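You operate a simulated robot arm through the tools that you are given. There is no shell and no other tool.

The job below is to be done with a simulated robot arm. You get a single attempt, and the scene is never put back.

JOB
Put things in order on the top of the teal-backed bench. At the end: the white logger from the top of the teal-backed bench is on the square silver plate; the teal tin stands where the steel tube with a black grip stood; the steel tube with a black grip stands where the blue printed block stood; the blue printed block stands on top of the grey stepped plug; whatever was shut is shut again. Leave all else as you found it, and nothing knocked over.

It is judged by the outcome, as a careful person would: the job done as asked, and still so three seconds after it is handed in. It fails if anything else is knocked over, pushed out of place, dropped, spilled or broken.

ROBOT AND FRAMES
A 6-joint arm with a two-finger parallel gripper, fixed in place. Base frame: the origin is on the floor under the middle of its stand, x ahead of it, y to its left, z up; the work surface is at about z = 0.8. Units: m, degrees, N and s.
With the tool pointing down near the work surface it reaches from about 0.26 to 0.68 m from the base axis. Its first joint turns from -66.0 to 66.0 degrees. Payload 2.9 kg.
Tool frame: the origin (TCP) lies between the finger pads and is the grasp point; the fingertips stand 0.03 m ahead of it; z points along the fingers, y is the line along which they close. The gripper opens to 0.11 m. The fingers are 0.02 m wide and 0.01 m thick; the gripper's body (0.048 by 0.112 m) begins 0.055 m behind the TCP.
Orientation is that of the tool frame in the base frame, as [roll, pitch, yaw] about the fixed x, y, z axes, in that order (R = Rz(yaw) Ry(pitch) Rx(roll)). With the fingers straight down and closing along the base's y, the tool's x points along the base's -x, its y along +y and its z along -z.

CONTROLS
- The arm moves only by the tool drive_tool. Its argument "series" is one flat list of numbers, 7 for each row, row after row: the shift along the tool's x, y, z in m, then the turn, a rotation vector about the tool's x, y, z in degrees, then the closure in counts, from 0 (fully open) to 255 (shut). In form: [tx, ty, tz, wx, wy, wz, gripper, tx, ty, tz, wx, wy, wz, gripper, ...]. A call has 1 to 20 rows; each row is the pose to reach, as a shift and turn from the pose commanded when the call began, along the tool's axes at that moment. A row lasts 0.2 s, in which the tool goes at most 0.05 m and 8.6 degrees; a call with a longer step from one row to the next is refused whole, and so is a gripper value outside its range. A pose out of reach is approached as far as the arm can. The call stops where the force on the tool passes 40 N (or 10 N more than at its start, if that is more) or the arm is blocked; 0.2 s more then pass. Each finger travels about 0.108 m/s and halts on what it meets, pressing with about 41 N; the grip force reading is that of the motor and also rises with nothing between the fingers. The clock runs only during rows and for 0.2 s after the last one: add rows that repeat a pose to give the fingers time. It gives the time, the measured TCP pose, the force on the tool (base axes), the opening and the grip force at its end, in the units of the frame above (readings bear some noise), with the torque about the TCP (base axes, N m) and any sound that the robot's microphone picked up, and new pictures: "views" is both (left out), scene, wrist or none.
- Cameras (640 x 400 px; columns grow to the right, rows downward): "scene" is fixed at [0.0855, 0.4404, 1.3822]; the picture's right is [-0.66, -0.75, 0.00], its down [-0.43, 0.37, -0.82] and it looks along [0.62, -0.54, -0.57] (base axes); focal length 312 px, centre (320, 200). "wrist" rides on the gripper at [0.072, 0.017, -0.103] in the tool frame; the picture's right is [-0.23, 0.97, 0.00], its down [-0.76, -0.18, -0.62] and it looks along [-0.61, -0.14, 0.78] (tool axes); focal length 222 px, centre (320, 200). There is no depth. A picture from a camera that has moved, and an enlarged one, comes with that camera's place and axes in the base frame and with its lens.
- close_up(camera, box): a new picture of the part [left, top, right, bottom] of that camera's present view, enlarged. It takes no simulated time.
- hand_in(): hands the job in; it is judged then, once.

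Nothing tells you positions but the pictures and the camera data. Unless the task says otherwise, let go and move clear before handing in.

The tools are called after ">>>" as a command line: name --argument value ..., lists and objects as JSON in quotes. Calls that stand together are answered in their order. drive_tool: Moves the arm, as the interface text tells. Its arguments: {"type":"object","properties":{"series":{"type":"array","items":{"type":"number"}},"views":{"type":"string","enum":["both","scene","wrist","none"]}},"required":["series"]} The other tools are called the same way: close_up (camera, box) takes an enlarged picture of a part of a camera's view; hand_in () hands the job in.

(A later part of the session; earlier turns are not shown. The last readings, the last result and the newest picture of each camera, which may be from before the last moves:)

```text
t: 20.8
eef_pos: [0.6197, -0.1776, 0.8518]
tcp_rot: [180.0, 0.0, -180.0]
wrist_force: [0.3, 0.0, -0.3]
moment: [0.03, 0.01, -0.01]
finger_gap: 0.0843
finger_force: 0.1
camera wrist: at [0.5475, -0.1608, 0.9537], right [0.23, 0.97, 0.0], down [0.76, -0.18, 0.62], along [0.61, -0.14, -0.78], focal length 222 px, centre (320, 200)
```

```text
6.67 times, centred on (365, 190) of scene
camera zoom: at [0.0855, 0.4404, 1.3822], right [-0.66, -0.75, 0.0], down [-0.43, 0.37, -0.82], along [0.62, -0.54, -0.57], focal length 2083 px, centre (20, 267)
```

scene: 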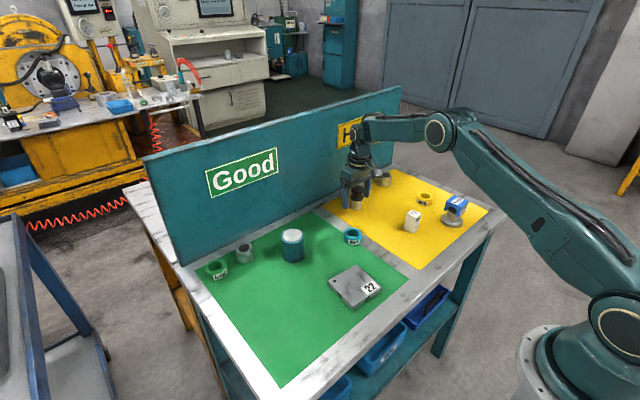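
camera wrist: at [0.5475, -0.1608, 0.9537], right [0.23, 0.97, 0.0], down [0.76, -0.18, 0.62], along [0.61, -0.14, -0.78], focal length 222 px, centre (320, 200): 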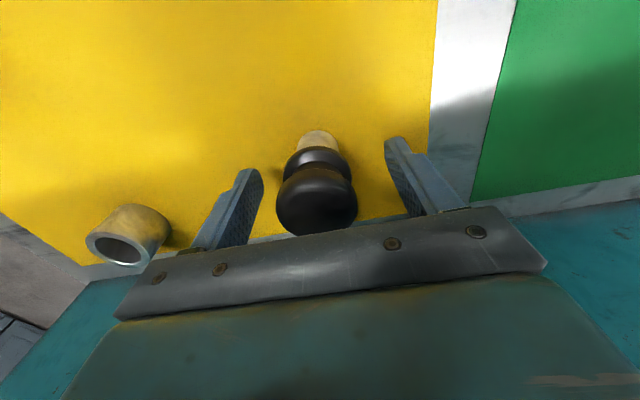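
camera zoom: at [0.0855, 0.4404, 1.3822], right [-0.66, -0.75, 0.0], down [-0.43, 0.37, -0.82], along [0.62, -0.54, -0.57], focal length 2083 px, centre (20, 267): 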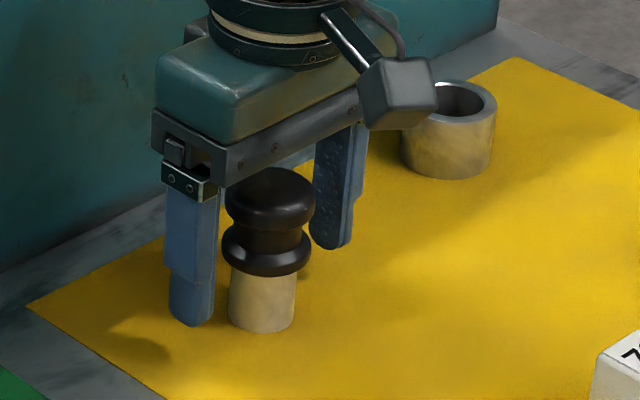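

The fingers straddle the black grip and it's lined up with the pads. I'll close on it.

>>> drive_tool --series '[0, 0, 0, 0, 0, 0, 120, 0, 0, 0, 0, 0, 0, 150, 0, 0, 0, 0, 0, 0, 185, 0, 0, 0, 0, 0, 0, 185, 0, 0, 0, 0, 0, 0, 185]' --views "both"

```text
t: 22.0
eef_pos: [0.6197, -0.1781, 0.852]
tcp_rot: [179.9, 0.1, -180.0]
wrist_force: [0.3, -1.5, 1.3]
moment: [0.04, 0.0, 0.03]
finger_gap: 0.0413
finger_force: 40.7
camera wrist: at [0.5475, -0.1608, 0.9542], right [0.23, 0.97, 0.0], down [0.76, -0.18, 0.62], along [0.61, -0.14, -0.78], focal length 222 px, centre (320, 200)
```

scene: 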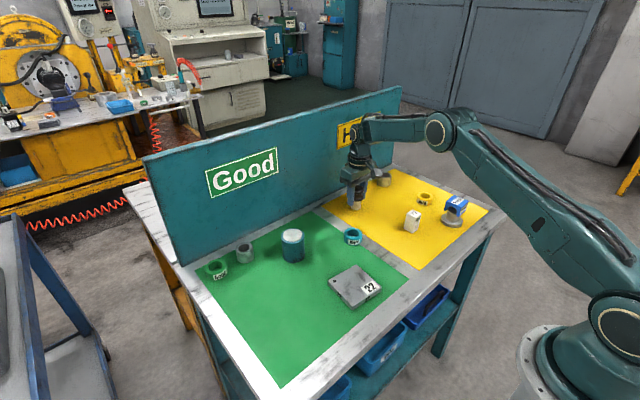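
wrist: 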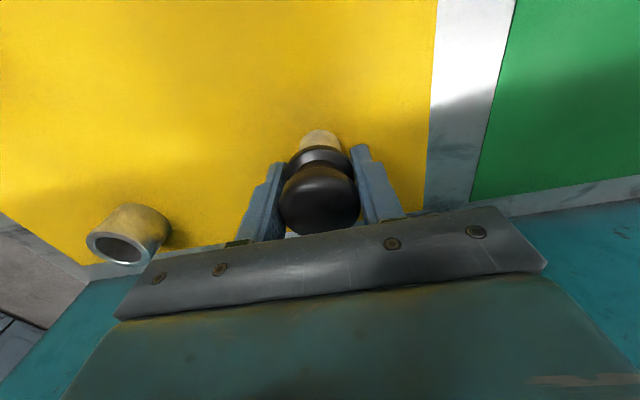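

The grip is held at 0.041 m. I'll lift it straight up and check that the whole tube came along and hangs straight.

>>> drive_tool --series '[0, 0, -0.01, 0, 0, 0, 185, 0, 0, -0.03, 0, 0, 0, 185, 0, 0, -0.06, 0, 0, 0, 185, 0, 0, -0.06, 0, 0, 0, 185]' --views "both"

>>> close_up --camera "scene" --box '[330, 140, 410, 220]'

```text
t: 23.0
eef_pos: [0.6205, -0.177, 0.9116]
tcp_rot: [180.0, 0.0, 180.0]
wrist_force: [0.3, -0.5, -0.8]
moment: [-0.01, 0.03, 0.02]
finger_gap: 0.0414
finger_force: 40.6
camera wrist: at [0.5484, -0.1606, 1.0141], right [0.23, 0.97, 0.0], down [0.76, -0.18, 0.62], along [0.61, -0.14, -0.78], focal length 222 px, centre (320, 200)
```

scene: 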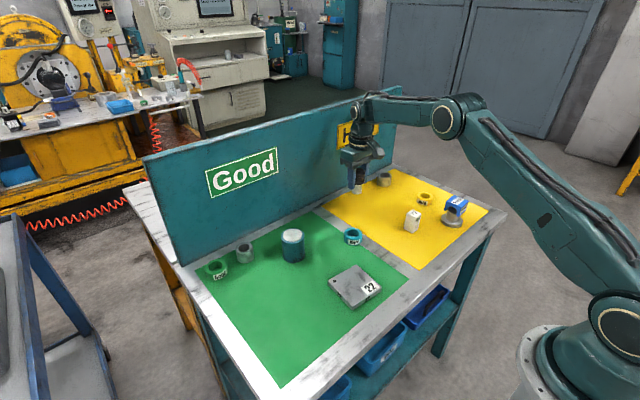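
wrist: 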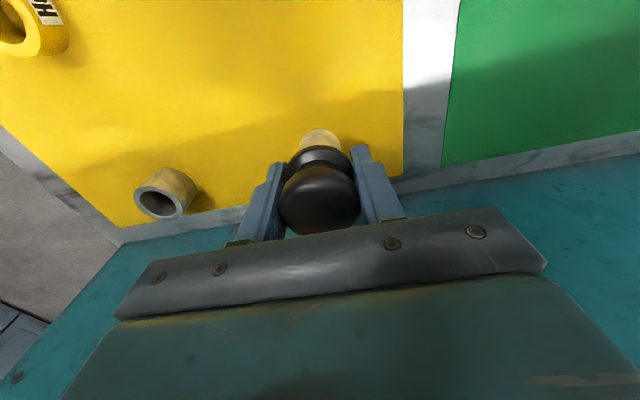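

```text
5.00 times, centred on (370, 180) of scene
camera zoom: at [0.0855, 0.4404, 1.3822], right [-0.66, -0.75, 0.0], down [-0.43, 0.37, -0.82], along [0.62, -0.54, -0.57], focal length 1562 px, centre (70, 300)
```

zoom: 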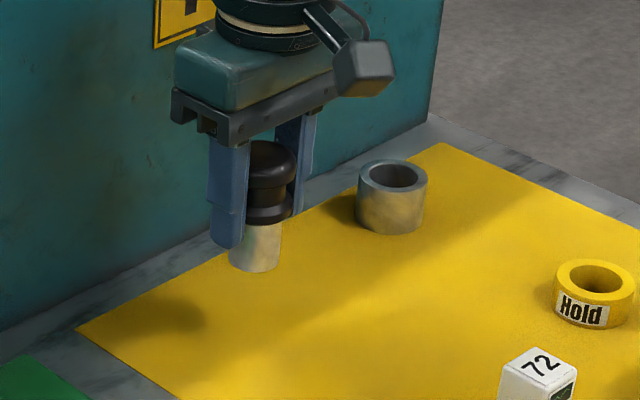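

The whole tube came up straight. I'll carry it along to where the blue block stood, (0.620, -0.020), staying above the mat.

>>> drive_tool --series '[0, 0.03, 0, 0, 0, 0, 185, 0, 0.065, 0, 0, 0, 0, 185, 0, 0.1, 0, 0, 0, 0, 185, 0, 0.135, 0, 0, 0, 0, 185, 0, 0.1576, 0, 0, 0, 0, 185, 0, 0.1576, 0, 0, 0, 0, 185]' --views "both"

>>> close_up --camera "wrist" --box '[220, 60, 420, 220]'

```text
t: 24.4
eef_pos: [0.6206, -0.0217, 0.9104]
tcp_rot: [180.0, 0.0, 180.0]
wrist_force: [-0.9, 0.0, -1.8]
moment: [-0.01, -0.03, 0.02]
finger_gap: 0.0413
finger_force: 40.9
camera wrist: at [0.5477, -0.0028, 1.0127], right [0.23, 0.97, 0.0], down [0.76, -0.18, 0.62], along [0.61, -0.14, -0.78], focal length 222 px, centre (320, 200)
```

scene: 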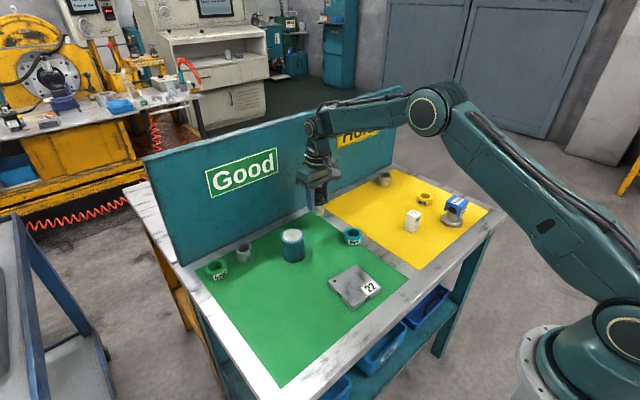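
wrist: 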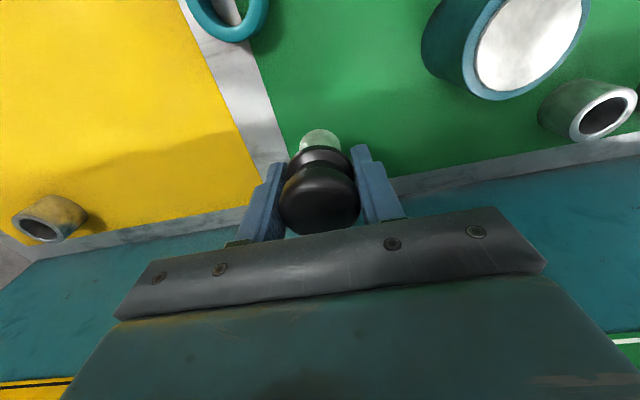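

```text
2.50 times, centred on (320, 140) of wrist
camera zoom: at [0.5477, -0.0028, 1.0127], right [0.23, 0.97, 0.0], down [0.76, -0.18, 0.62], along [0.61, -0.14, -0.78], focal length 555 px, centre (320, 350)
```

zoom: 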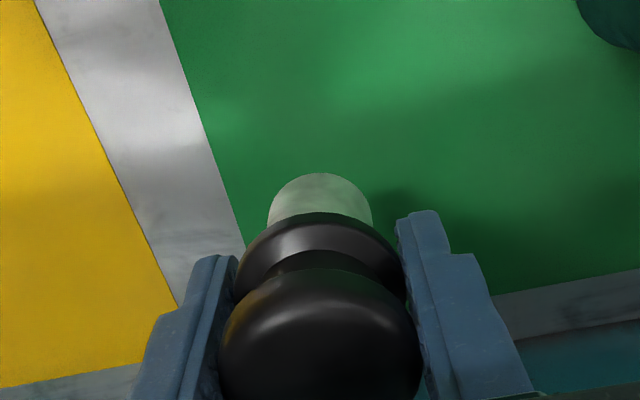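

The tube is over the block's old spot. I'll lower it most of the way, then feel for contact in small steps.

>>> drive_tool --series '[0, 0, 0.02, 0, 0, 0, 185, 0, 0, 0.04, 0, 0, 0, 185, 0, 0, 0.052, 0, 0, 0, 185, 0, 0, 0.0545, 0, 0, 0, 185, 0, 0, 0.0545, 0, 0, 0, 185]' --views "none"

```text
t: 25.6
eef_pos: [0.6205, -0.0219, 0.8563]
tcp_rot: [179.9, 0.0, 179.9]
wrist_force: [-0.6, -0.4, -1.0]
moment: [0.02, -0.02, -0.01]
finger_gap: 0.0414
finger_force: 41.0
```

>>> drive_tool --series '[0, 0.001, 0.001, 0, 0, 0, 185, 0, 0.001, 0.002, 0, 0, 0, 185, 0, 0.001, 0.0025, 0, 0, 0, 185, 0, 0.001, 0.0025, 0, 0, 0, 185]' --views "none"

```text
t: 26.6
eef_pos: [0.6196, -0.02, 0.8529]
tcp_rot: [180.0, -0.1, 179.9]
wrist_force: [-0.3, 0.7, -0.3]
moment: [-0.01, 0.01, 0.01]
finger_gap: 0.041
finger_force: 41.2
```

>>> drive_tool --series '[0, 0, 0.001, 0, 0, 0, 185, 0, 0, 0.001, 0, 0, 0, 185]' --views "none"

```text
t: 27.2
eef_pos: [0.6196, -0.0196, 0.8527]
tcp_rot: [180.0, -0.1, -180.0]
wrist_force: [0.0, -0.5, -1.3]
moment: [0.01, 0.02, -0.01]
finger_gap: 0.041
finger_force: 41.4
```

>>> drive_tool --series '[0, 0, 0.001, 0, 0, 0, 185, 0, 0, 0.001, 0, 0, 0, 185]' --views "both"

>>> close_up --camera "scene" --box '[285, 185, 355, 245]'

```text
t: 27.8
eef_pos: [0.6204, -0.0188, 0.8518]
tcp_rot: [-180.0, 0.0, -180.0]
wrist_force: [0.0, 0.4, -1.5]
moment: [0.02, 0.01, 0.0]
finger_gap: 0.0413
finger_force: 40.5
camera wrist: at [0.5478, -0.0022, 0.9544], right [0.23, 0.97, 0.0], down [0.76, -0.18, 0.62], along [0.61, -0.14, -0.78], focal length 222 px, centre (320, 200)
```

scene: 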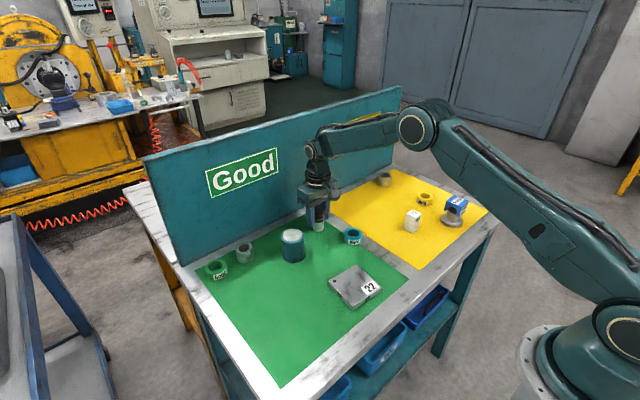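
wrist: 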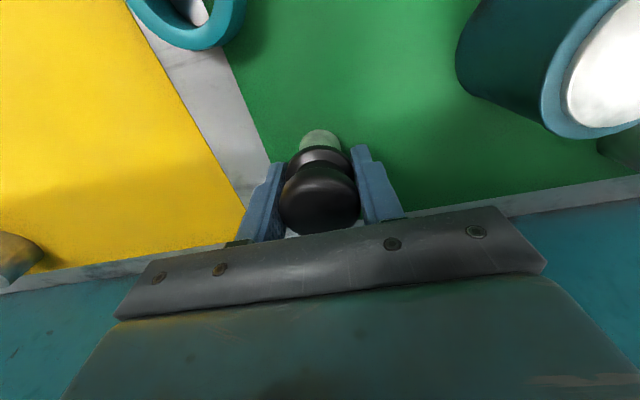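

```text
6.67 times, centred on (320, 215) of scene
camera zoom: at [0.0856, 0.4404, 1.3822], right [-0.66, -0.75, 0.0], down [-0.43, 0.37, -0.82], along [0.62, -0.54, -0.57], focal length 2083 px, centre (320, 100)
```

zoom: 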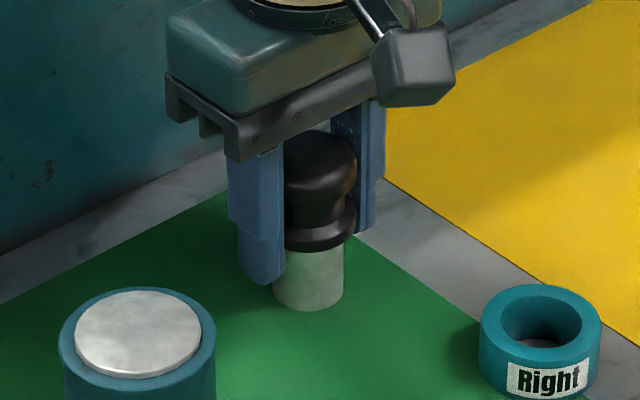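

Almost at the mat with no contact force yet. I'll continue in small steps.

>>> drive_tool --series '[0, 0, 0.0007, 0, 0, 0, 185, 0, 0, 0.0007, 0, 0, 0, 185]' --views "none"

```text
t: 28.4
eef_pos: [0.6205, -0.0195, 0.8511]
tcp_rot: [180.0, 0.0, 180.0]
wrist_force: [-1.0, 0.2, 1.6]
moment: [0.03, 0.08, 0.01]
finger_gap: 0.0413
finger_force: 41.1
```

>>> drive_tool --series '[0, 0, 0.0005, 0, 0, 0, 185, 0, 0, 0.0005, 0, 0, 0, 185]' --views "none"

```text
t: 29.0
eef_pos: [0.6204, -0.0192, 0.851]
tcp_rot: [-180.0, 0.1, -180.0]
wrist_force: [-0.6, 0.8, 6.9]
moment: [0.02, 0.17, -0.04]
finger_gap: 0.0411
finger_force: 41.1
```

Contact is at 7 N, so the tube stands on the mat. I'll open the fingers gradually and look.

>>> drive_tool --series '[0, 0, 0, 0, 0, 0, 158, 0, 0, 0, 0, 0, 0, 148, 0, 0, 0, 0, 0, 0, 130, 0, 0, 0, 0, 0, 0, 80, 0, 0, 0, 0, 0, 0, 80]' --views "both"

>>> close_up --camera "scene" --box '[285, 185, 355, 245]'

>>> close_up --camera "wrist" --box '[220, 80, 420, 240]'

```text
t: 30.2
eef_pos: [0.6197, -0.0195, 0.8502]
tcp_rot: [179.9, 0.0, 180.0]
wrist_force: [0.4, -0.7, 0.1]
moment: [0.0, 0.01, 0.05]
finger_gap: 0.0756
finger_force: 0.1
camera wrist: at [0.5476, -0.0023, 0.9535], right [0.23, 0.97, 0.0], down [0.76, -0.18, 0.62], along [0.61, -0.14, -0.78], focal length 222 px, centre (320, 200)
```

scene: 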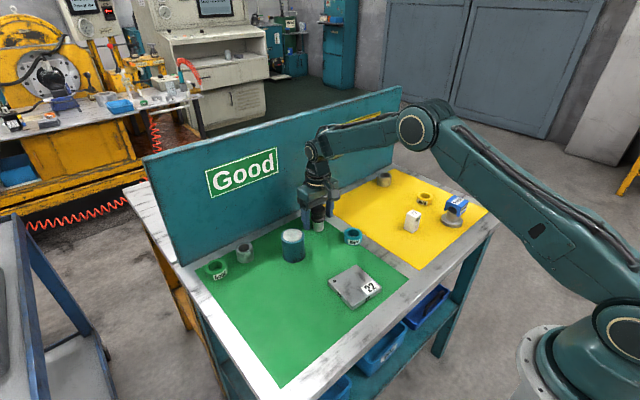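
wrist: 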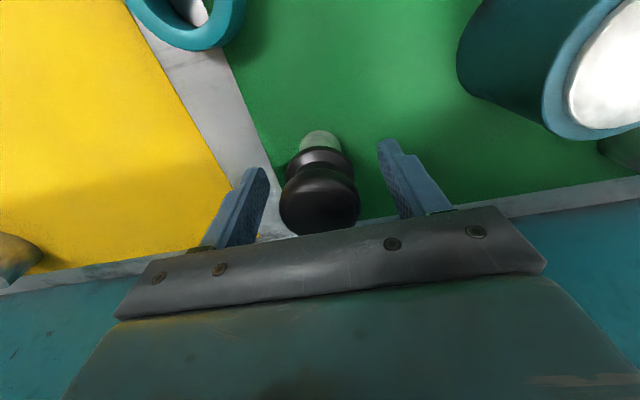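

```text
6.67 times, centred on (320, 215) of scene
camera zoom: at [0.0855, 0.4404, 1.3822], right [-0.66, -0.75, 0.0], down [-0.43, 0.37, -0.82], along [0.62, -0.54, -0.57], focal length 2083 px, centre (320, 100)
```

zoom: 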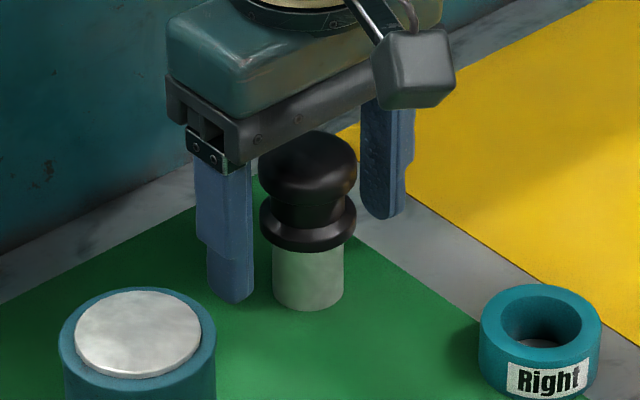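

```text
2.50 times, centred on (320, 160) of wrist
camera zoom: at [0.5476, -0.0023, 0.9535], right [0.23, 0.97, 0.0], down [0.76, -0.18, 0.62], along [0.61, -0.14, -0.78], focal length 555 px, centre (320, 300)
```

zoom: 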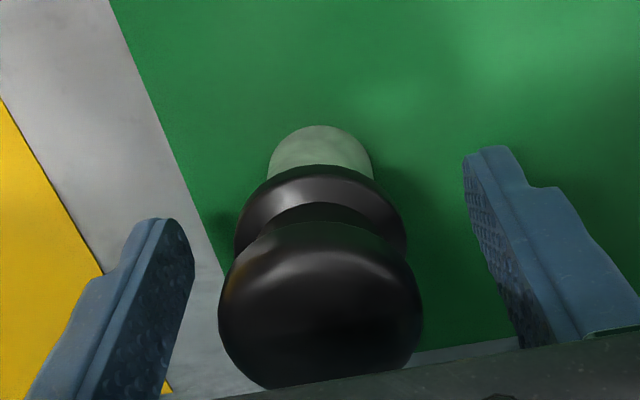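

The tube stands upright on the block's old spot. I'll lift straight up and move over the teal tin to look at it.

>>> drive_tool --series '[0, 0, -0.02, 0, 0, 0, 80, 0, 0, -0.06, 0, 0, 0, 80, 0, 0, -0.1, 0, 0, 0, 40, 0.005, 0.01, -0.11, 0, 0, 0, 0, 0.02, 0.04, -0.11, 0, 0, 0, 0, 0.035, 0.08, -0.11, 0, 0, 0, 0, 0.055, 0.1235, -0.11, 0, 0, 0, 0, 0.055, 0.1235, -0.11, 0, 0, 0, 0]' --views "both"

>>> close_up --camera "wrist" --box '[250, 60, 400, 190]'

>>> close_up --camera "scene" --box '[265, 205, 345, 275]'

```text
t: 32.0
eef_pos: [0.5648, 0.1025, 0.9615]
tcp_rot: [180.0, 0.1, -180.0]
wrist_force: [0.2, 0.1, -0.4]
moment: [0.01, 0.02, -0.01]
finger_gap: 0.1102
finger_force: 0.0
camera wrist: at [0.493, 0.1206, 1.0634], right [0.23, 0.97, 0.0], down [0.76, -0.18, 0.62], along [0.61, -0.14, -0.78], focal length 222 px, centre (320, 200)
```

scene: 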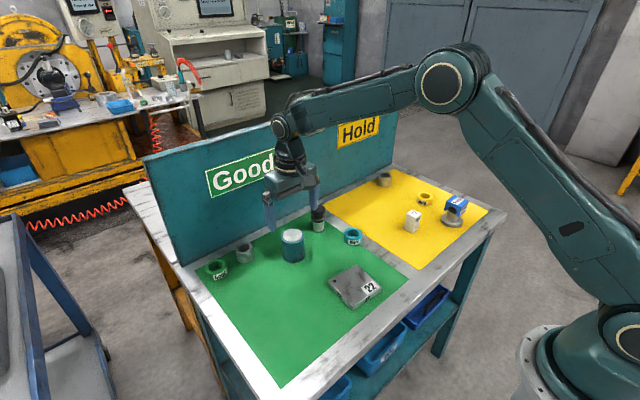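
wrist: 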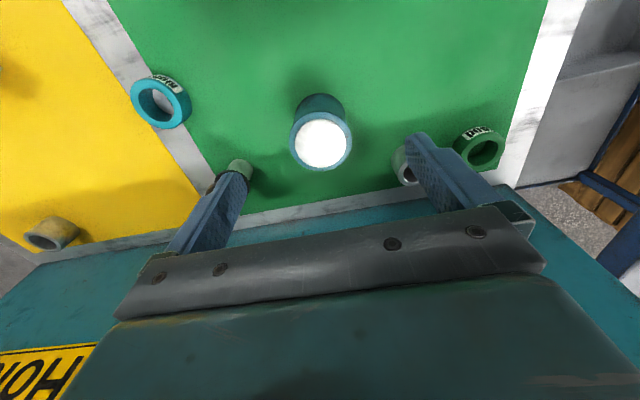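

```text
3.08 times, centred on (325, 125) of wrist
camera zoom: at [0.493, 0.1206, 1.0634], right [0.23, 0.97, 0.0], down [0.76, -0.18, 0.62], along [0.61, -0.14, -0.78], focal length 684 px, centre (305, 431)
```

zoom: 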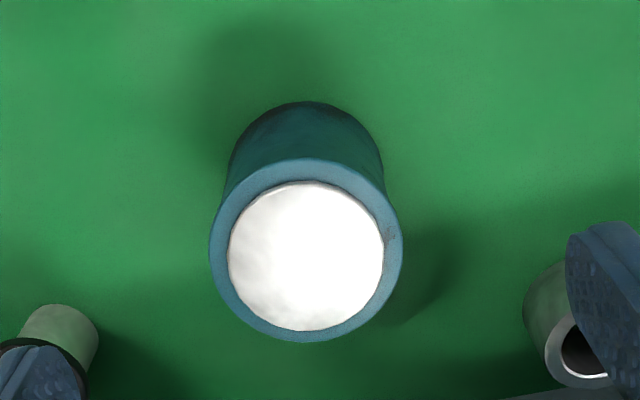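

```text
5.71 times, centred on (305, 240) of scene
camera zoom: at [0.0855, 0.4404, 1.3822], right [-0.66, -0.75, 0.0], down [-0.43, 0.37, -0.82], along [0.62, -0.54, -0.57], focal length 1785 px, centre (406, -29)
```

zoom: 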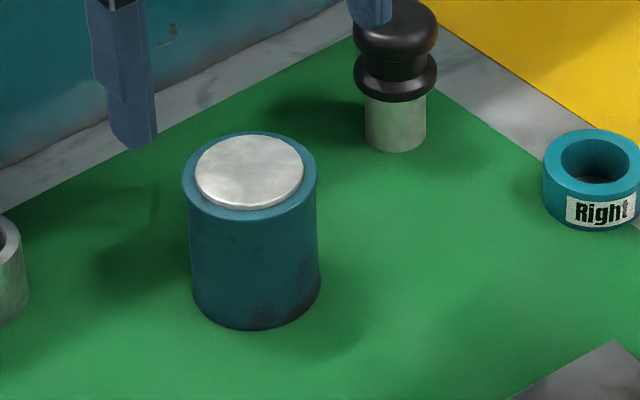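

The tin is about 0.0586 m across, centred near (0.579, 0.100), with its top at z ≈ 0.868. I'll line up, lower the open fingers around it and check.

>>> drive_tool --series '[-0.0142, -0.0022, 0.0, 0, 0, 0, 0, -0.0142, -0.0022, 0.03, 0, 0, 0, 0, -0.0142, -0.0022, 0.06, 0, 0, 0, 0, -0.0142, -0.0022, 0.09, 0, 0, 0, 0, -0.0142, -0.0022, 0.118, 0, 0, 0, 0, -0.0142, -0.0022, 0.118, 0, 0, 0, 0]' --views "both"

>>> close_up --camera "wrist" --box '[220, 80, 420, 240]'

>>> close_up --camera "scene" --box '[250, 190, 350, 275]'

```text
t: 33.4
eef_pos: [0.5787, 0.1008, 0.8426]
tcp_rot: [-179.9, 0.0, 180.0]
wrist_force: [0.5, -0.1, 0.1]
moment: [0.02, 0.01, -0.01]
finger_gap: 0.11
finger_force: 0.0
camera wrist: at [0.5057, 0.1182, 0.9456], right [0.23, 0.97, 0.0], down [0.76, -0.18, 0.62], along [0.61, -0.14, -0.78], focal length 222 px, centre (320, 200)
```

scene: 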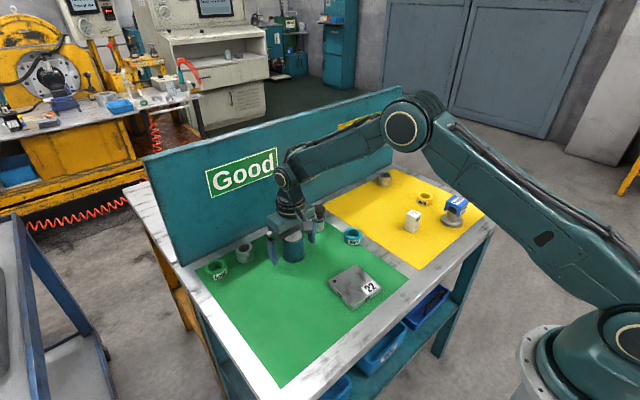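
wrist: 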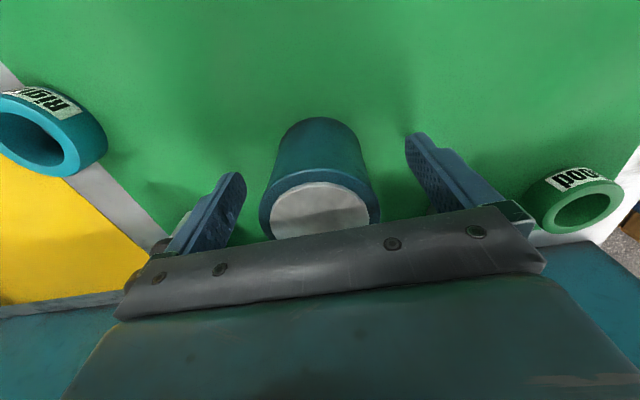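

```text
2.50 times, centred on (320, 160) of wrist
camera zoom: at [0.5057, 0.1182, 0.9456], right [0.23, 0.97, 0.0], down [0.76, -0.18, 0.62], along [0.61, -0.14, -0.78], focal length 555 px, centre (320, 300)
```

zoom: 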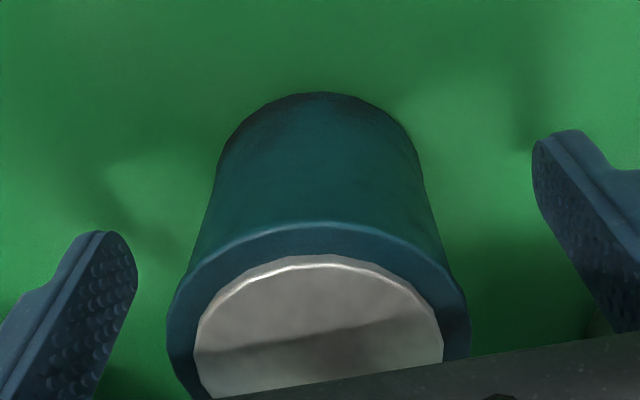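

```text
4.71 times, centred on (300, 232) of scene
camera zoom: at [0.0855, 0.4404, 1.3822], right [-0.66, -0.75, 0.0], down [-0.43, 0.37, -0.82], along [0.62, -0.54, -0.57], focal length 1470 px, centre (414, 47)
```

zoom: 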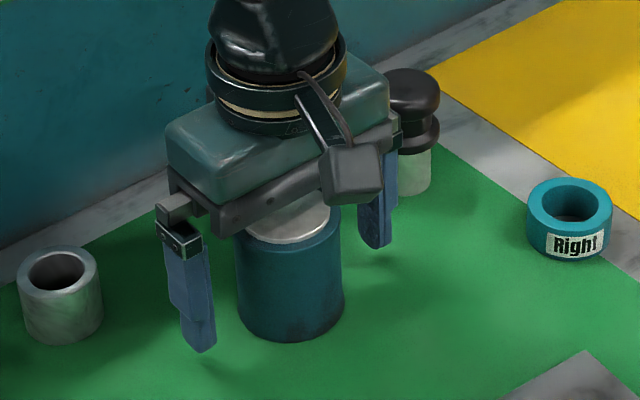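

The tin sits midway between the fingers, so I'll close on its body.

>>> drive_tool --series '[0, 0, 0, 0, 0, 0, 60, 0, 0, 0, 0, 0, 0, 105, 0, 0, 0, 0, 0, 0, 145, 0, 0, 0, 0, 0, 0, 145, 0, 0, 0, 0, 0, 0, 145]' --views "none"

>>> drive_tool --series '[0, 0, -0.01, 0, 0, 0, 145, 0, 0, -0.03, 0, 0, 0, 145, 0, 0, -0.03, 0, 0, 0, 145]' --views "both"

>>> close_up --camera "scene" --box '[250, 180, 350, 275]'

```text
t: 34.6
eef_pos: [0.5782, 0.1008, 0.8436]
tcp_rot: [-180.0, 0.0, -179.9]
wrist_force: [0.1, -1.4, 0.9]
moment: [-0.02, 0.01, -0.04]
finger_gap: 0.0595
finger_force: 40.9
```

```text
t: 35.4
eef_pos: [0.58, 0.1015, 0.8728]
tcp_rot: [180.0, 0.0, 180.0]
wrist_force: [-0.8, 0.8, -2.8]
moment: [-0.02, 0.05, 0.01]
finger_gap: 0.0594
finger_force: 40.9
camera wrist: at [0.5067, 0.1189, 0.9759], right [0.23, 0.97, 0.0], down [0.76, -0.18, 0.62], along [0.61, -0.14, -0.78], focal length 222 px, centre (320, 200)
```

scene: 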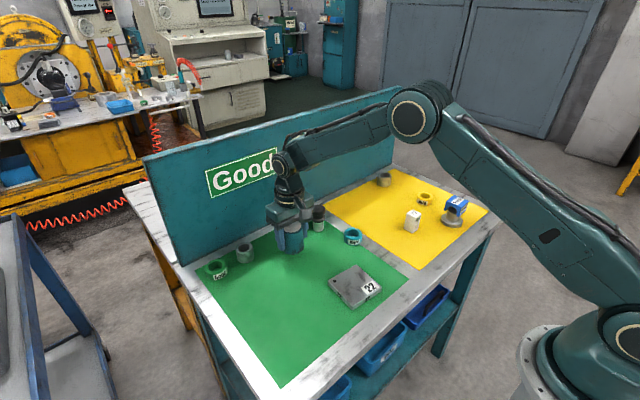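
wrist: 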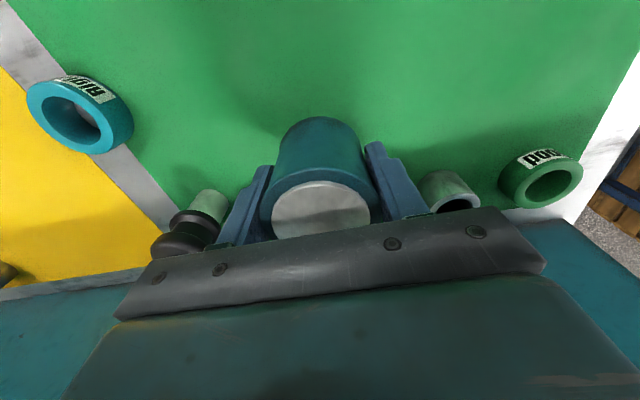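

```text
4.21 times, centred on (300, 228) of scene
camera zoom: at [0.0856, 0.4404, 1.3822], right [-0.66, -0.75, 0.0], down [-0.43, 0.37, -0.82], along [0.62, -0.54, -0.57], focal length 1316 px, centre (404, 84)
```

zoom: 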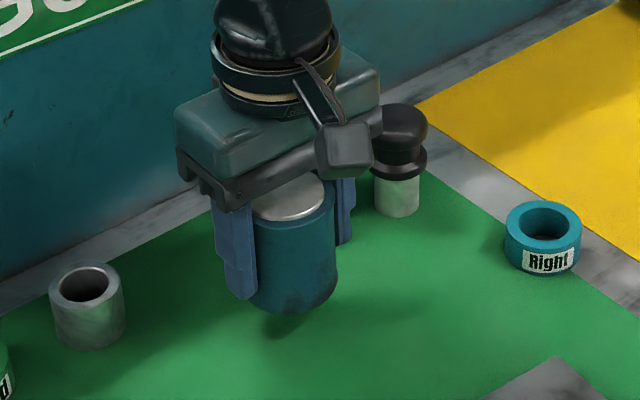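

The tin is held firmly, upright and with its lid on. I'll raise it well above everything and carry it to above the tube's old spot at (0.620, -0.179).

>>> drive_tool --series '[0, 0, -0.03, 0, 0, 0, 145, 0, 0, -0.065, 0, 0, 0, 145, 0, 0, -0.095, 0, 0, 0, 145, -0.0026, -0.0175, -0.095, 0, 0, 0, 145, -0.0077, -0.0525, -0.095, 0, 0, 0, 145, -0.0128, -0.0875, -0.095, 0, 0, 0, 145, -0.0179, -0.1225, -0.095, 0, 0, 0, 145, -0.0231, -0.1575, -0.095, 0, 0, 0, 145, -0.0282, -0.1925, -0.095, 0, 0, 0, 145, -0.0333, -0.2275, -0.095, 0, 0, 0, 145, -0.0384, -0.2625, -0.095, 0, 0, 0, 145, -0.041, -0.28, -0.095, 0, 0, 0, 145, -0.041, -0.28, -0.095, 0, 0, 0, 145]' --views "both"

>>> close_up --camera "wrist" --box '[220, 60, 420, 220]'

```text
t: 38.2
eef_pos: [0.6205, -0.1787, 0.9673]
tcp_rot: [-180.0, 0.0, -180.0]
wrist_force: [0.6, 0.3, -2.3]
moment: [-0.03, -0.01, 0.03]
finger_gap: 0.0592
finger_force: 41.5
camera wrist: at [0.5471, -0.1608, 1.0705], right [0.23, 0.97, 0.0], down [0.76, -0.18, 0.62], along [0.61, -0.14, -0.78], focal length 222 px, centre (320, 200)
```

scene: 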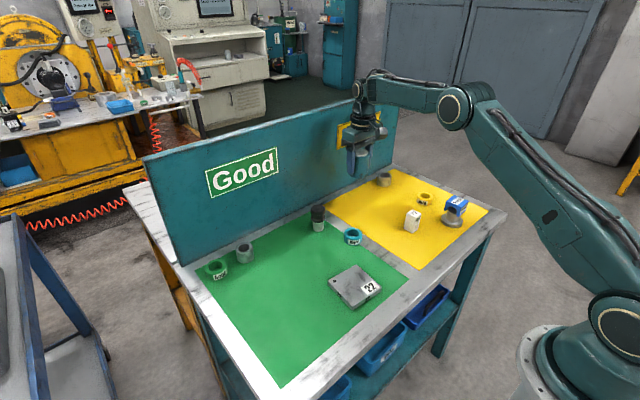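
wrist: 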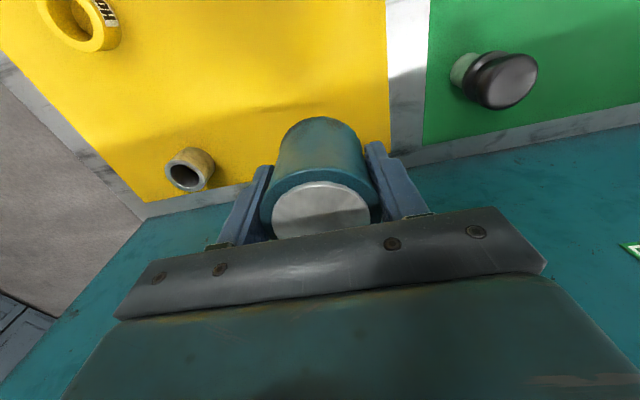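

```text
2.50 times, centred on (320, 140) of wrist
camera zoom: at [0.5471, -0.1608, 1.0705], right [0.23, 0.97, 0.0], down [0.76, -0.18, 0.62], along [0.61, -0.14, -0.78], focal length 555 px, centre (320, 350)
```

zoom: 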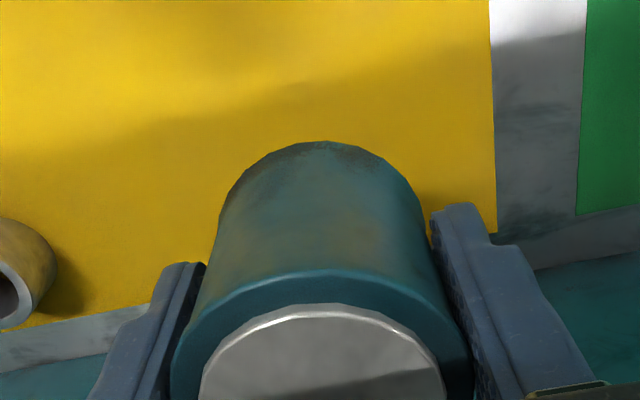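

The tin is over the tube's old spot at (0.620, -0.179). I'll lower it most of the way, then feel for the mat.

>>> drive_tool --series '[0, 0, 0.03, 0, 0, 0, 145, 0, 0, 0.065, 0, 0, 0, 145, 0, 0, 0.1, 0, 0, 0, 145, 0, 0, 0.115, 0, 0, 0, 145, 0, 0, 0.12, 0, 0, 0, 145, 0, 0, 0.12, 0, 0, 0, 145]' --views "scene"

>>> drive_tool --series '[0, 0, 0.001, 0, 0, 0, 145, 0, 0, 0.002, 0, 0, 0, 145, 0, 0, 0.002, 0, 0, 0, 145]' --views "none"

```text
t: 39.6
eef_pos: [0.6207, -0.1787, 0.8472]
tcp_rot: [-180.0, 0.0, 179.9]
wrist_force: [-0.5, -0.5, -2.0]
moment: [0.02, 0.02, 0.01]
finger_gap: 0.0591
finger_force: 41.3
```

scene: 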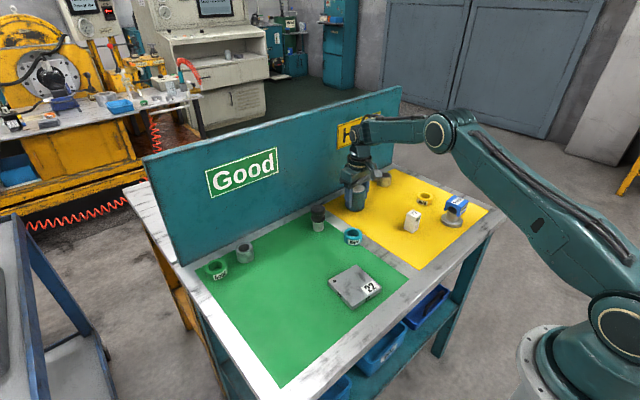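

```text
t: 40.4
eef_pos: [0.6206, -0.1795, 0.8466]
tcp_rot: [-179.9, 0.0, 180.0]
wrist_force: [-0.1, -0.1, -2.6]
moment: [0.02, 0.02, 0.02]
finger_gap: 0.0593
finger_force: 41.1
```

>>> drive_tool --series '[0, 0, 0.001, 0, 0, 0, 145, 0, 0, 0.0015, 0, 0, 0, 145, 0, 0, 0.0015, 0, 0, 0, 145]' --views "none"

```text
t: 41.2
eef_pos: [0.6196, -0.1784, 0.844]
tcp_rot: [-180.0, 0.0, -180.0]
wrist_force: [-0.6, 0.2, -1.6]
moment: [-0.01, -0.01, -0.05]
finger_gap: 0.059
finger_force: 40.8
```

>>> drive_tool --series '[0, 0, 0.0008, 0, 0, 0, 145, 0, 0, 0.0008, 0, 0, 0, 145]' --views "none"

```text
t: 41.8
eef_pos: [0.6208, -0.1782, 0.843]
tcp_rot: [-180.0, -0.1, 180.0]
wrist_force: [-0.5, -0.7, -1.2]
moment: [0.01, -0.03, 0.01]
finger_gap: 0.0591
finger_force: 41.2
```

>>> drive_tool --series '[0, 0, 0.0006, 0, 0, 0, 145, 0, 0, 0.0006, 0, 0, 0, 145]' --views "none"

```text
t: 42.4
eef_pos: [0.6212, -0.1793, 0.8428]
tcp_rot: [-180.0, 0.0, 179.9]
wrist_force: [-1.1, 0.7, 3.9]
moment: [0.08, 0.19, -0.07]
finger_gap: 0.059
finger_force: 41.1
```

The tin has touched the mat. I'll open gradually and look.

>>> drive_tool --series '[0, 0, 0, 0, 0, 0, 116, 0, 0, 0, 0, 0, 0, 106, 0, 0, 0, 0, 0, 0, 80, 0, 0, 0, 0, 0, 0, 30, 0, 0, 0, 0, 0, 0, 30]' --views "both"

>>> close_up --camera "wrist" --box '[220, 80, 420, 240]'

>>> close_up --camera "scene" --box '[320, 150, 400, 225]'

```text
t: 43.6
eef_pos: [0.6197, -0.1781, 0.8424]
tcp_rot: [-179.9, -0.1, -179.9]
wrist_force: [0.0, 0.1, 0.6]
moment: [0.0, 0.02, -0.01]
finger_gap: 0.0971
finger_force: 0.2
camera wrist: at [0.5479, -0.161, 0.9456], right [0.23, 0.97, 0.0], down [0.76, -0.18, 0.62], along [0.61, -0.14, -0.78], focal length 222 px, centre (320, 200)
```

scene: 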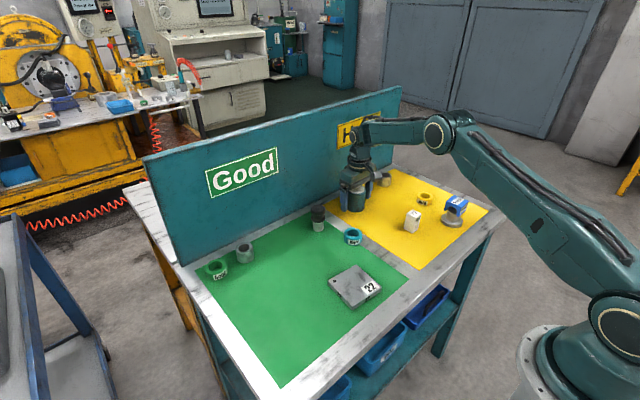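
wrist: 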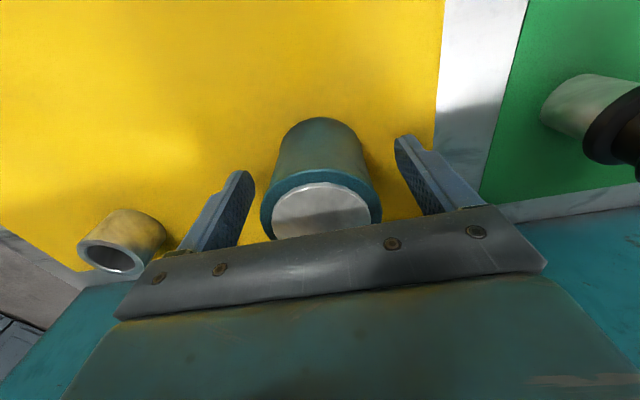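

```text
2.50 times, centred on (320, 160) of wrist
camera zoom: at [0.5479, -0.161, 0.9456], right [0.23, 0.97, 0.0], down [0.76, -0.18, 0.62], along [0.61, -0.14, -0.78], focal length 555 px, centre (320, 300)
```

zoom: 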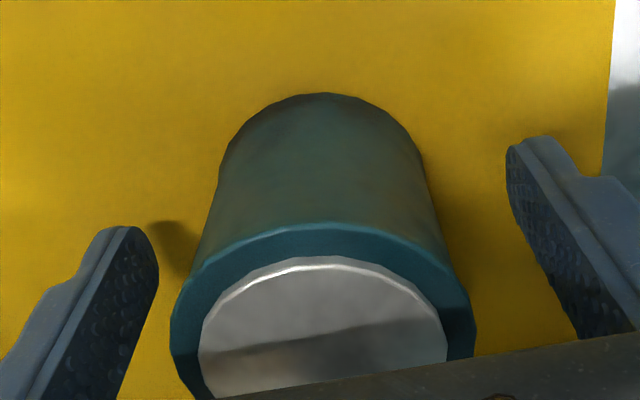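

```text
5.33 times, centred on (360, 188) of scene
camera zoom: at [0.0855, 0.4404, 1.3822], right [-0.66, -0.75, 0.0], down [-0.43, 0.37, -0.82], along [0.62, -0.54, -0.57], focal length 1666 px, centre (107, 267)
```

zoom: 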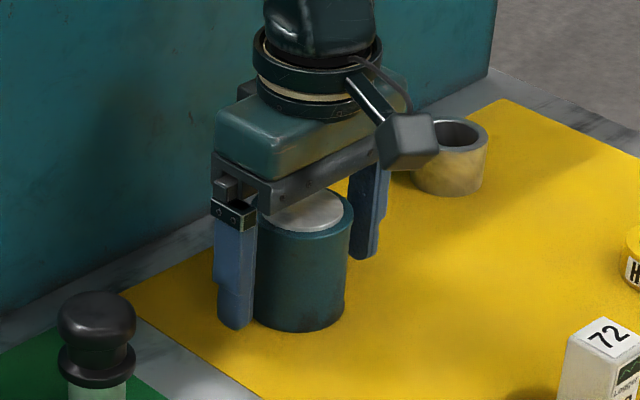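

The tin stands upright on the tube's old spot with its lid in place. I'll lift straight up and move over the white logger.

>>> drive_tool --series '[0, 0, -0.02, 0, 0, 0, 30, 0, 0, -0.06, 0, 0, 0, 30, 0, 0, -0.1, 0, 0, 0, 30, 0.01, -0.002, -0.12, 0, 0, 0, 30, 0.05, -0.011, -0.12, 0, 0, 0, 60, 0.09, -0.02, -0.12, 0, 0, 0, 60, 0.13, -0.029, -0.12, 0, 0, 0, 60, 0.165, -0.037, -0.12, 0, 0, 0, 60, 0.195, -0.0435, -0.12, 0, 0, 0, 60, 0.195, -0.0435, -0.12, 0, 0, 0, 60]' --views "both"

>>> close_up --camera "wrist" --box '[270, 80, 370, 180]'

>>> close_up --camera "scene" --box '[395, 200, 435, 240]'

```text
t: 45.8
eef_pos: [0.4241, -0.221, 0.9623]
tcp_rot: [-180.0, 0.0, -180.0]
wrist_force: [-0.6, -0.6, 0.2]
moment: [-0.01, 0.0, 0.01]
finger_gap: 0.0841
finger_force: 0.0
camera wrist: at [0.3514, -0.2035, 1.0649], right [0.23, 0.97, 0.0], down [0.76, -0.18, 0.62], along [0.61, -0.14, -0.78], focal length 222 px, centre (320, 200)
```

scene: 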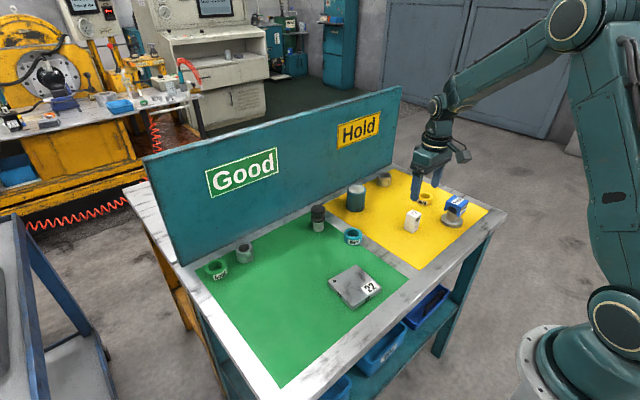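
wrist: 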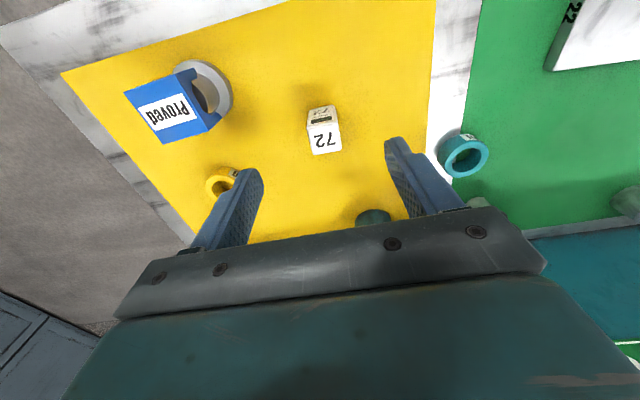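

```text
4.00 times, centred on (320, 130) of wrist
camera zoom: at [0.3514, -0.2035, 1.0649], right [0.23, 0.97, 0.0], down [0.76, -0.18, 0.62], along [0.61, -0.14, -0.78], focal length 888 px, centre (320, 480)
```

zoom: 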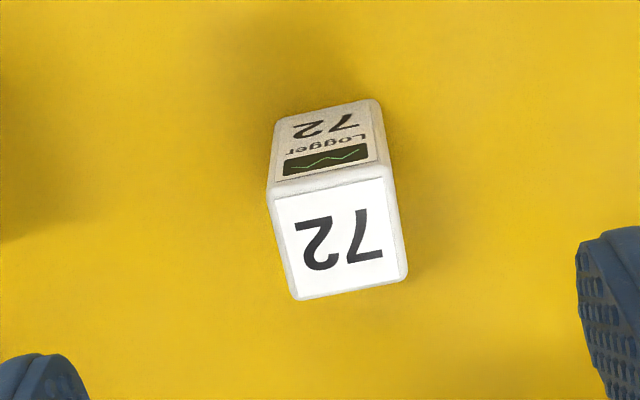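

```text
10.00 times, centred on (415, 220) of scene
camera zoom: at [0.0855, 0.4404, 1.3822], right [-0.66, -0.75, 0.0], down [-0.43, 0.37, -0.82], along [0.62, -0.54, -0.57], focal length 3124 px, centre (-630, 0)
```

zoom: 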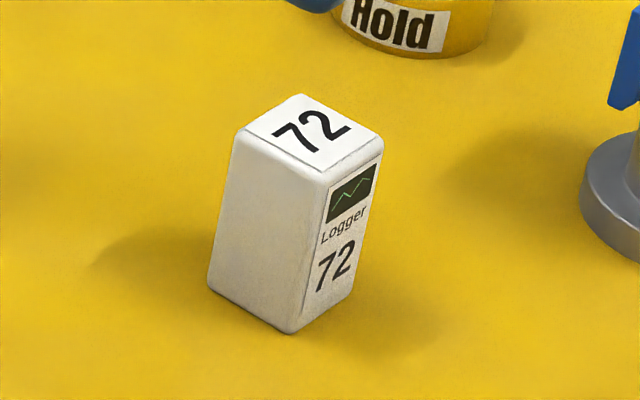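

The logger is about 0.026 × 0.0285 m, 0.0635 m tall, centred at (0.4375, -0.219) and turned about -2°. I'll line up and lower the fingers on either side of it.

>>> drive_tool --series '[-0.0134, 0.002, 0.0, 0, 0, 2, 70, -0.0134, 0.002, 0.03, 0, 0, 2, 80, -0.0134, 0.002, 0.06, 0, 0, 2, 90, -0.0134, 0.002, 0.09, 0, 0, 2, 100, -0.0134, 0.002, 0.116, 0, 0, 2, 100, -0.0134, 0.002, 0.116, 0, 0, 2, 100]' --views "both"

>>> close_up --camera "wrist" --box '[220, 80, 420, 240]'

```text
t: 47.2
eef_pos: [0.4384, -0.2182, 0.8458]
tcp_rot: [-179.9, 0.1, 178.0]
wrist_force: [-0.2, -0.3, 0.1]
moment: [-0.01, 0.04, -0.02]
finger_gap: 0.0671
finger_force: 0.1
camera wrist: at [0.3667, -0.1998, 0.9489], right [0.26, 0.97, 0.0], down [0.76, -0.2, 0.62], along [0.6, -0.16, -0.78], focal length 222 px, centre (320, 200)
```

scene: 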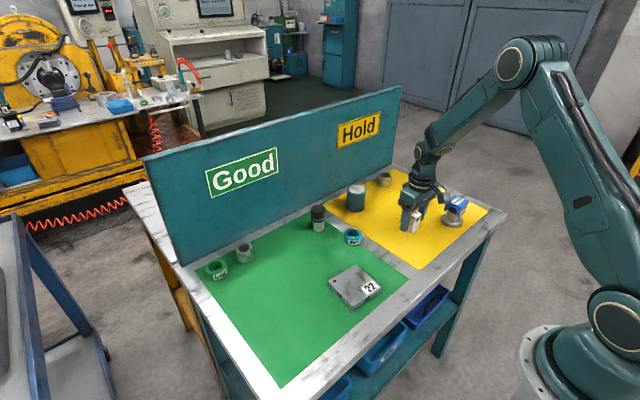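
wrist: 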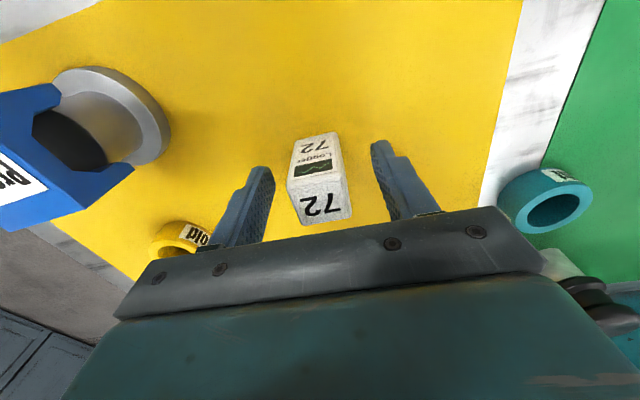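

```text
2.50 times, centred on (320, 160) of wrist
camera zoom: at [0.3667, -0.1998, 0.9489], right [0.26, 0.97, 0.0], down [0.76, -0.2, 0.62], along [0.6, -0.16, -0.78], focal length 555 px, centre (320, 300)
```

zoom: 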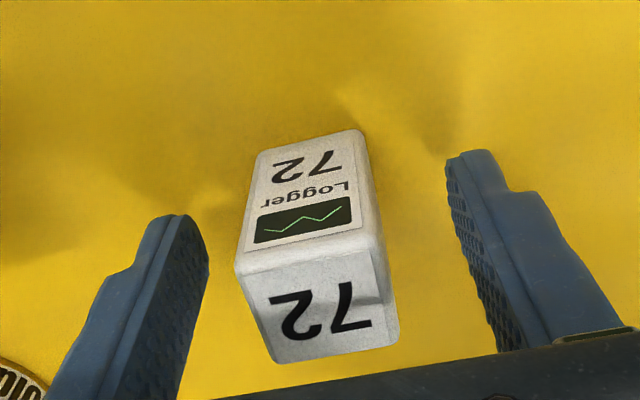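

The logger is centred between the fingers, so I'll close and lift a little to check the hold.

>>> drive_tool --series '[0, 0, 0, 0, 0, 0, 140, 0, 0, 0, 0, 0, 0, 175, 0, 0, 0, 0, 0, 0, 210, 0, 0, 0, 0, 0, 0, 210, 0, 0, 0, 0, 0, 0, 210]' --views "none"

>>> drive_tool --series '[0, 0, -0.01, 0, 0, 0, 210, 0, 0, -0.03, 0, 0, 0, 210, 0, 0, -0.07, 0, 0, 0, 210, 0, 0, -0.11, 0, 0, 0, 210, 0, 0, -0.11, 0, 0, 0, 210]' --views "both"

```text
t: 48.4
eef_pos: [0.4383, -0.2199, 0.8472]
tcp_rot: [-180.0, 0.0, 178.0]
wrist_force: [0.4, 0.4, 0.4]
moment: [-0.02, -0.01, 0.01]
finger_gap: 0.0302
finger_force: 41.0
```

```text
t: 49.6
eef_pos: [0.4398, -0.2184, 0.9569]
tcp_rot: [180.0, -0.1, 178.0]
wrist_force: [0.3, -0.5, -0.9]
moment: [-0.01, 0.03, -0.03]
finger_gap: 0.0302
finger_force: 40.6
camera wrist: at [0.3673, -0.1988, 1.0598], right [0.26, 0.97, 0.0], down [0.76, -0.2, 0.62], along [0.6, -0.16, -0.78], focal length 222 px, centre (320, 200)
```

scene: 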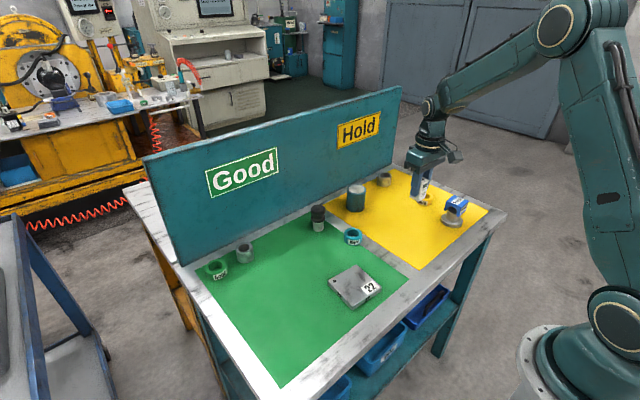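
wrist: 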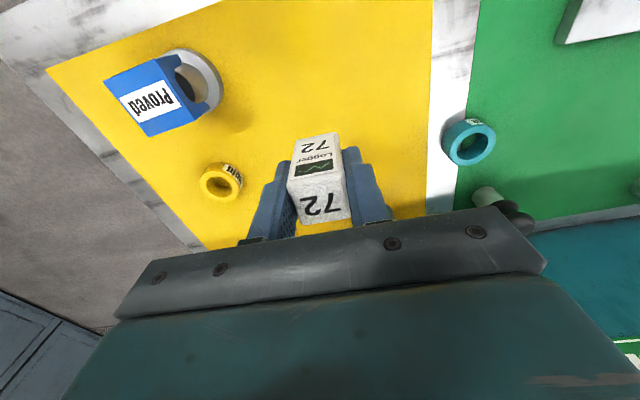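

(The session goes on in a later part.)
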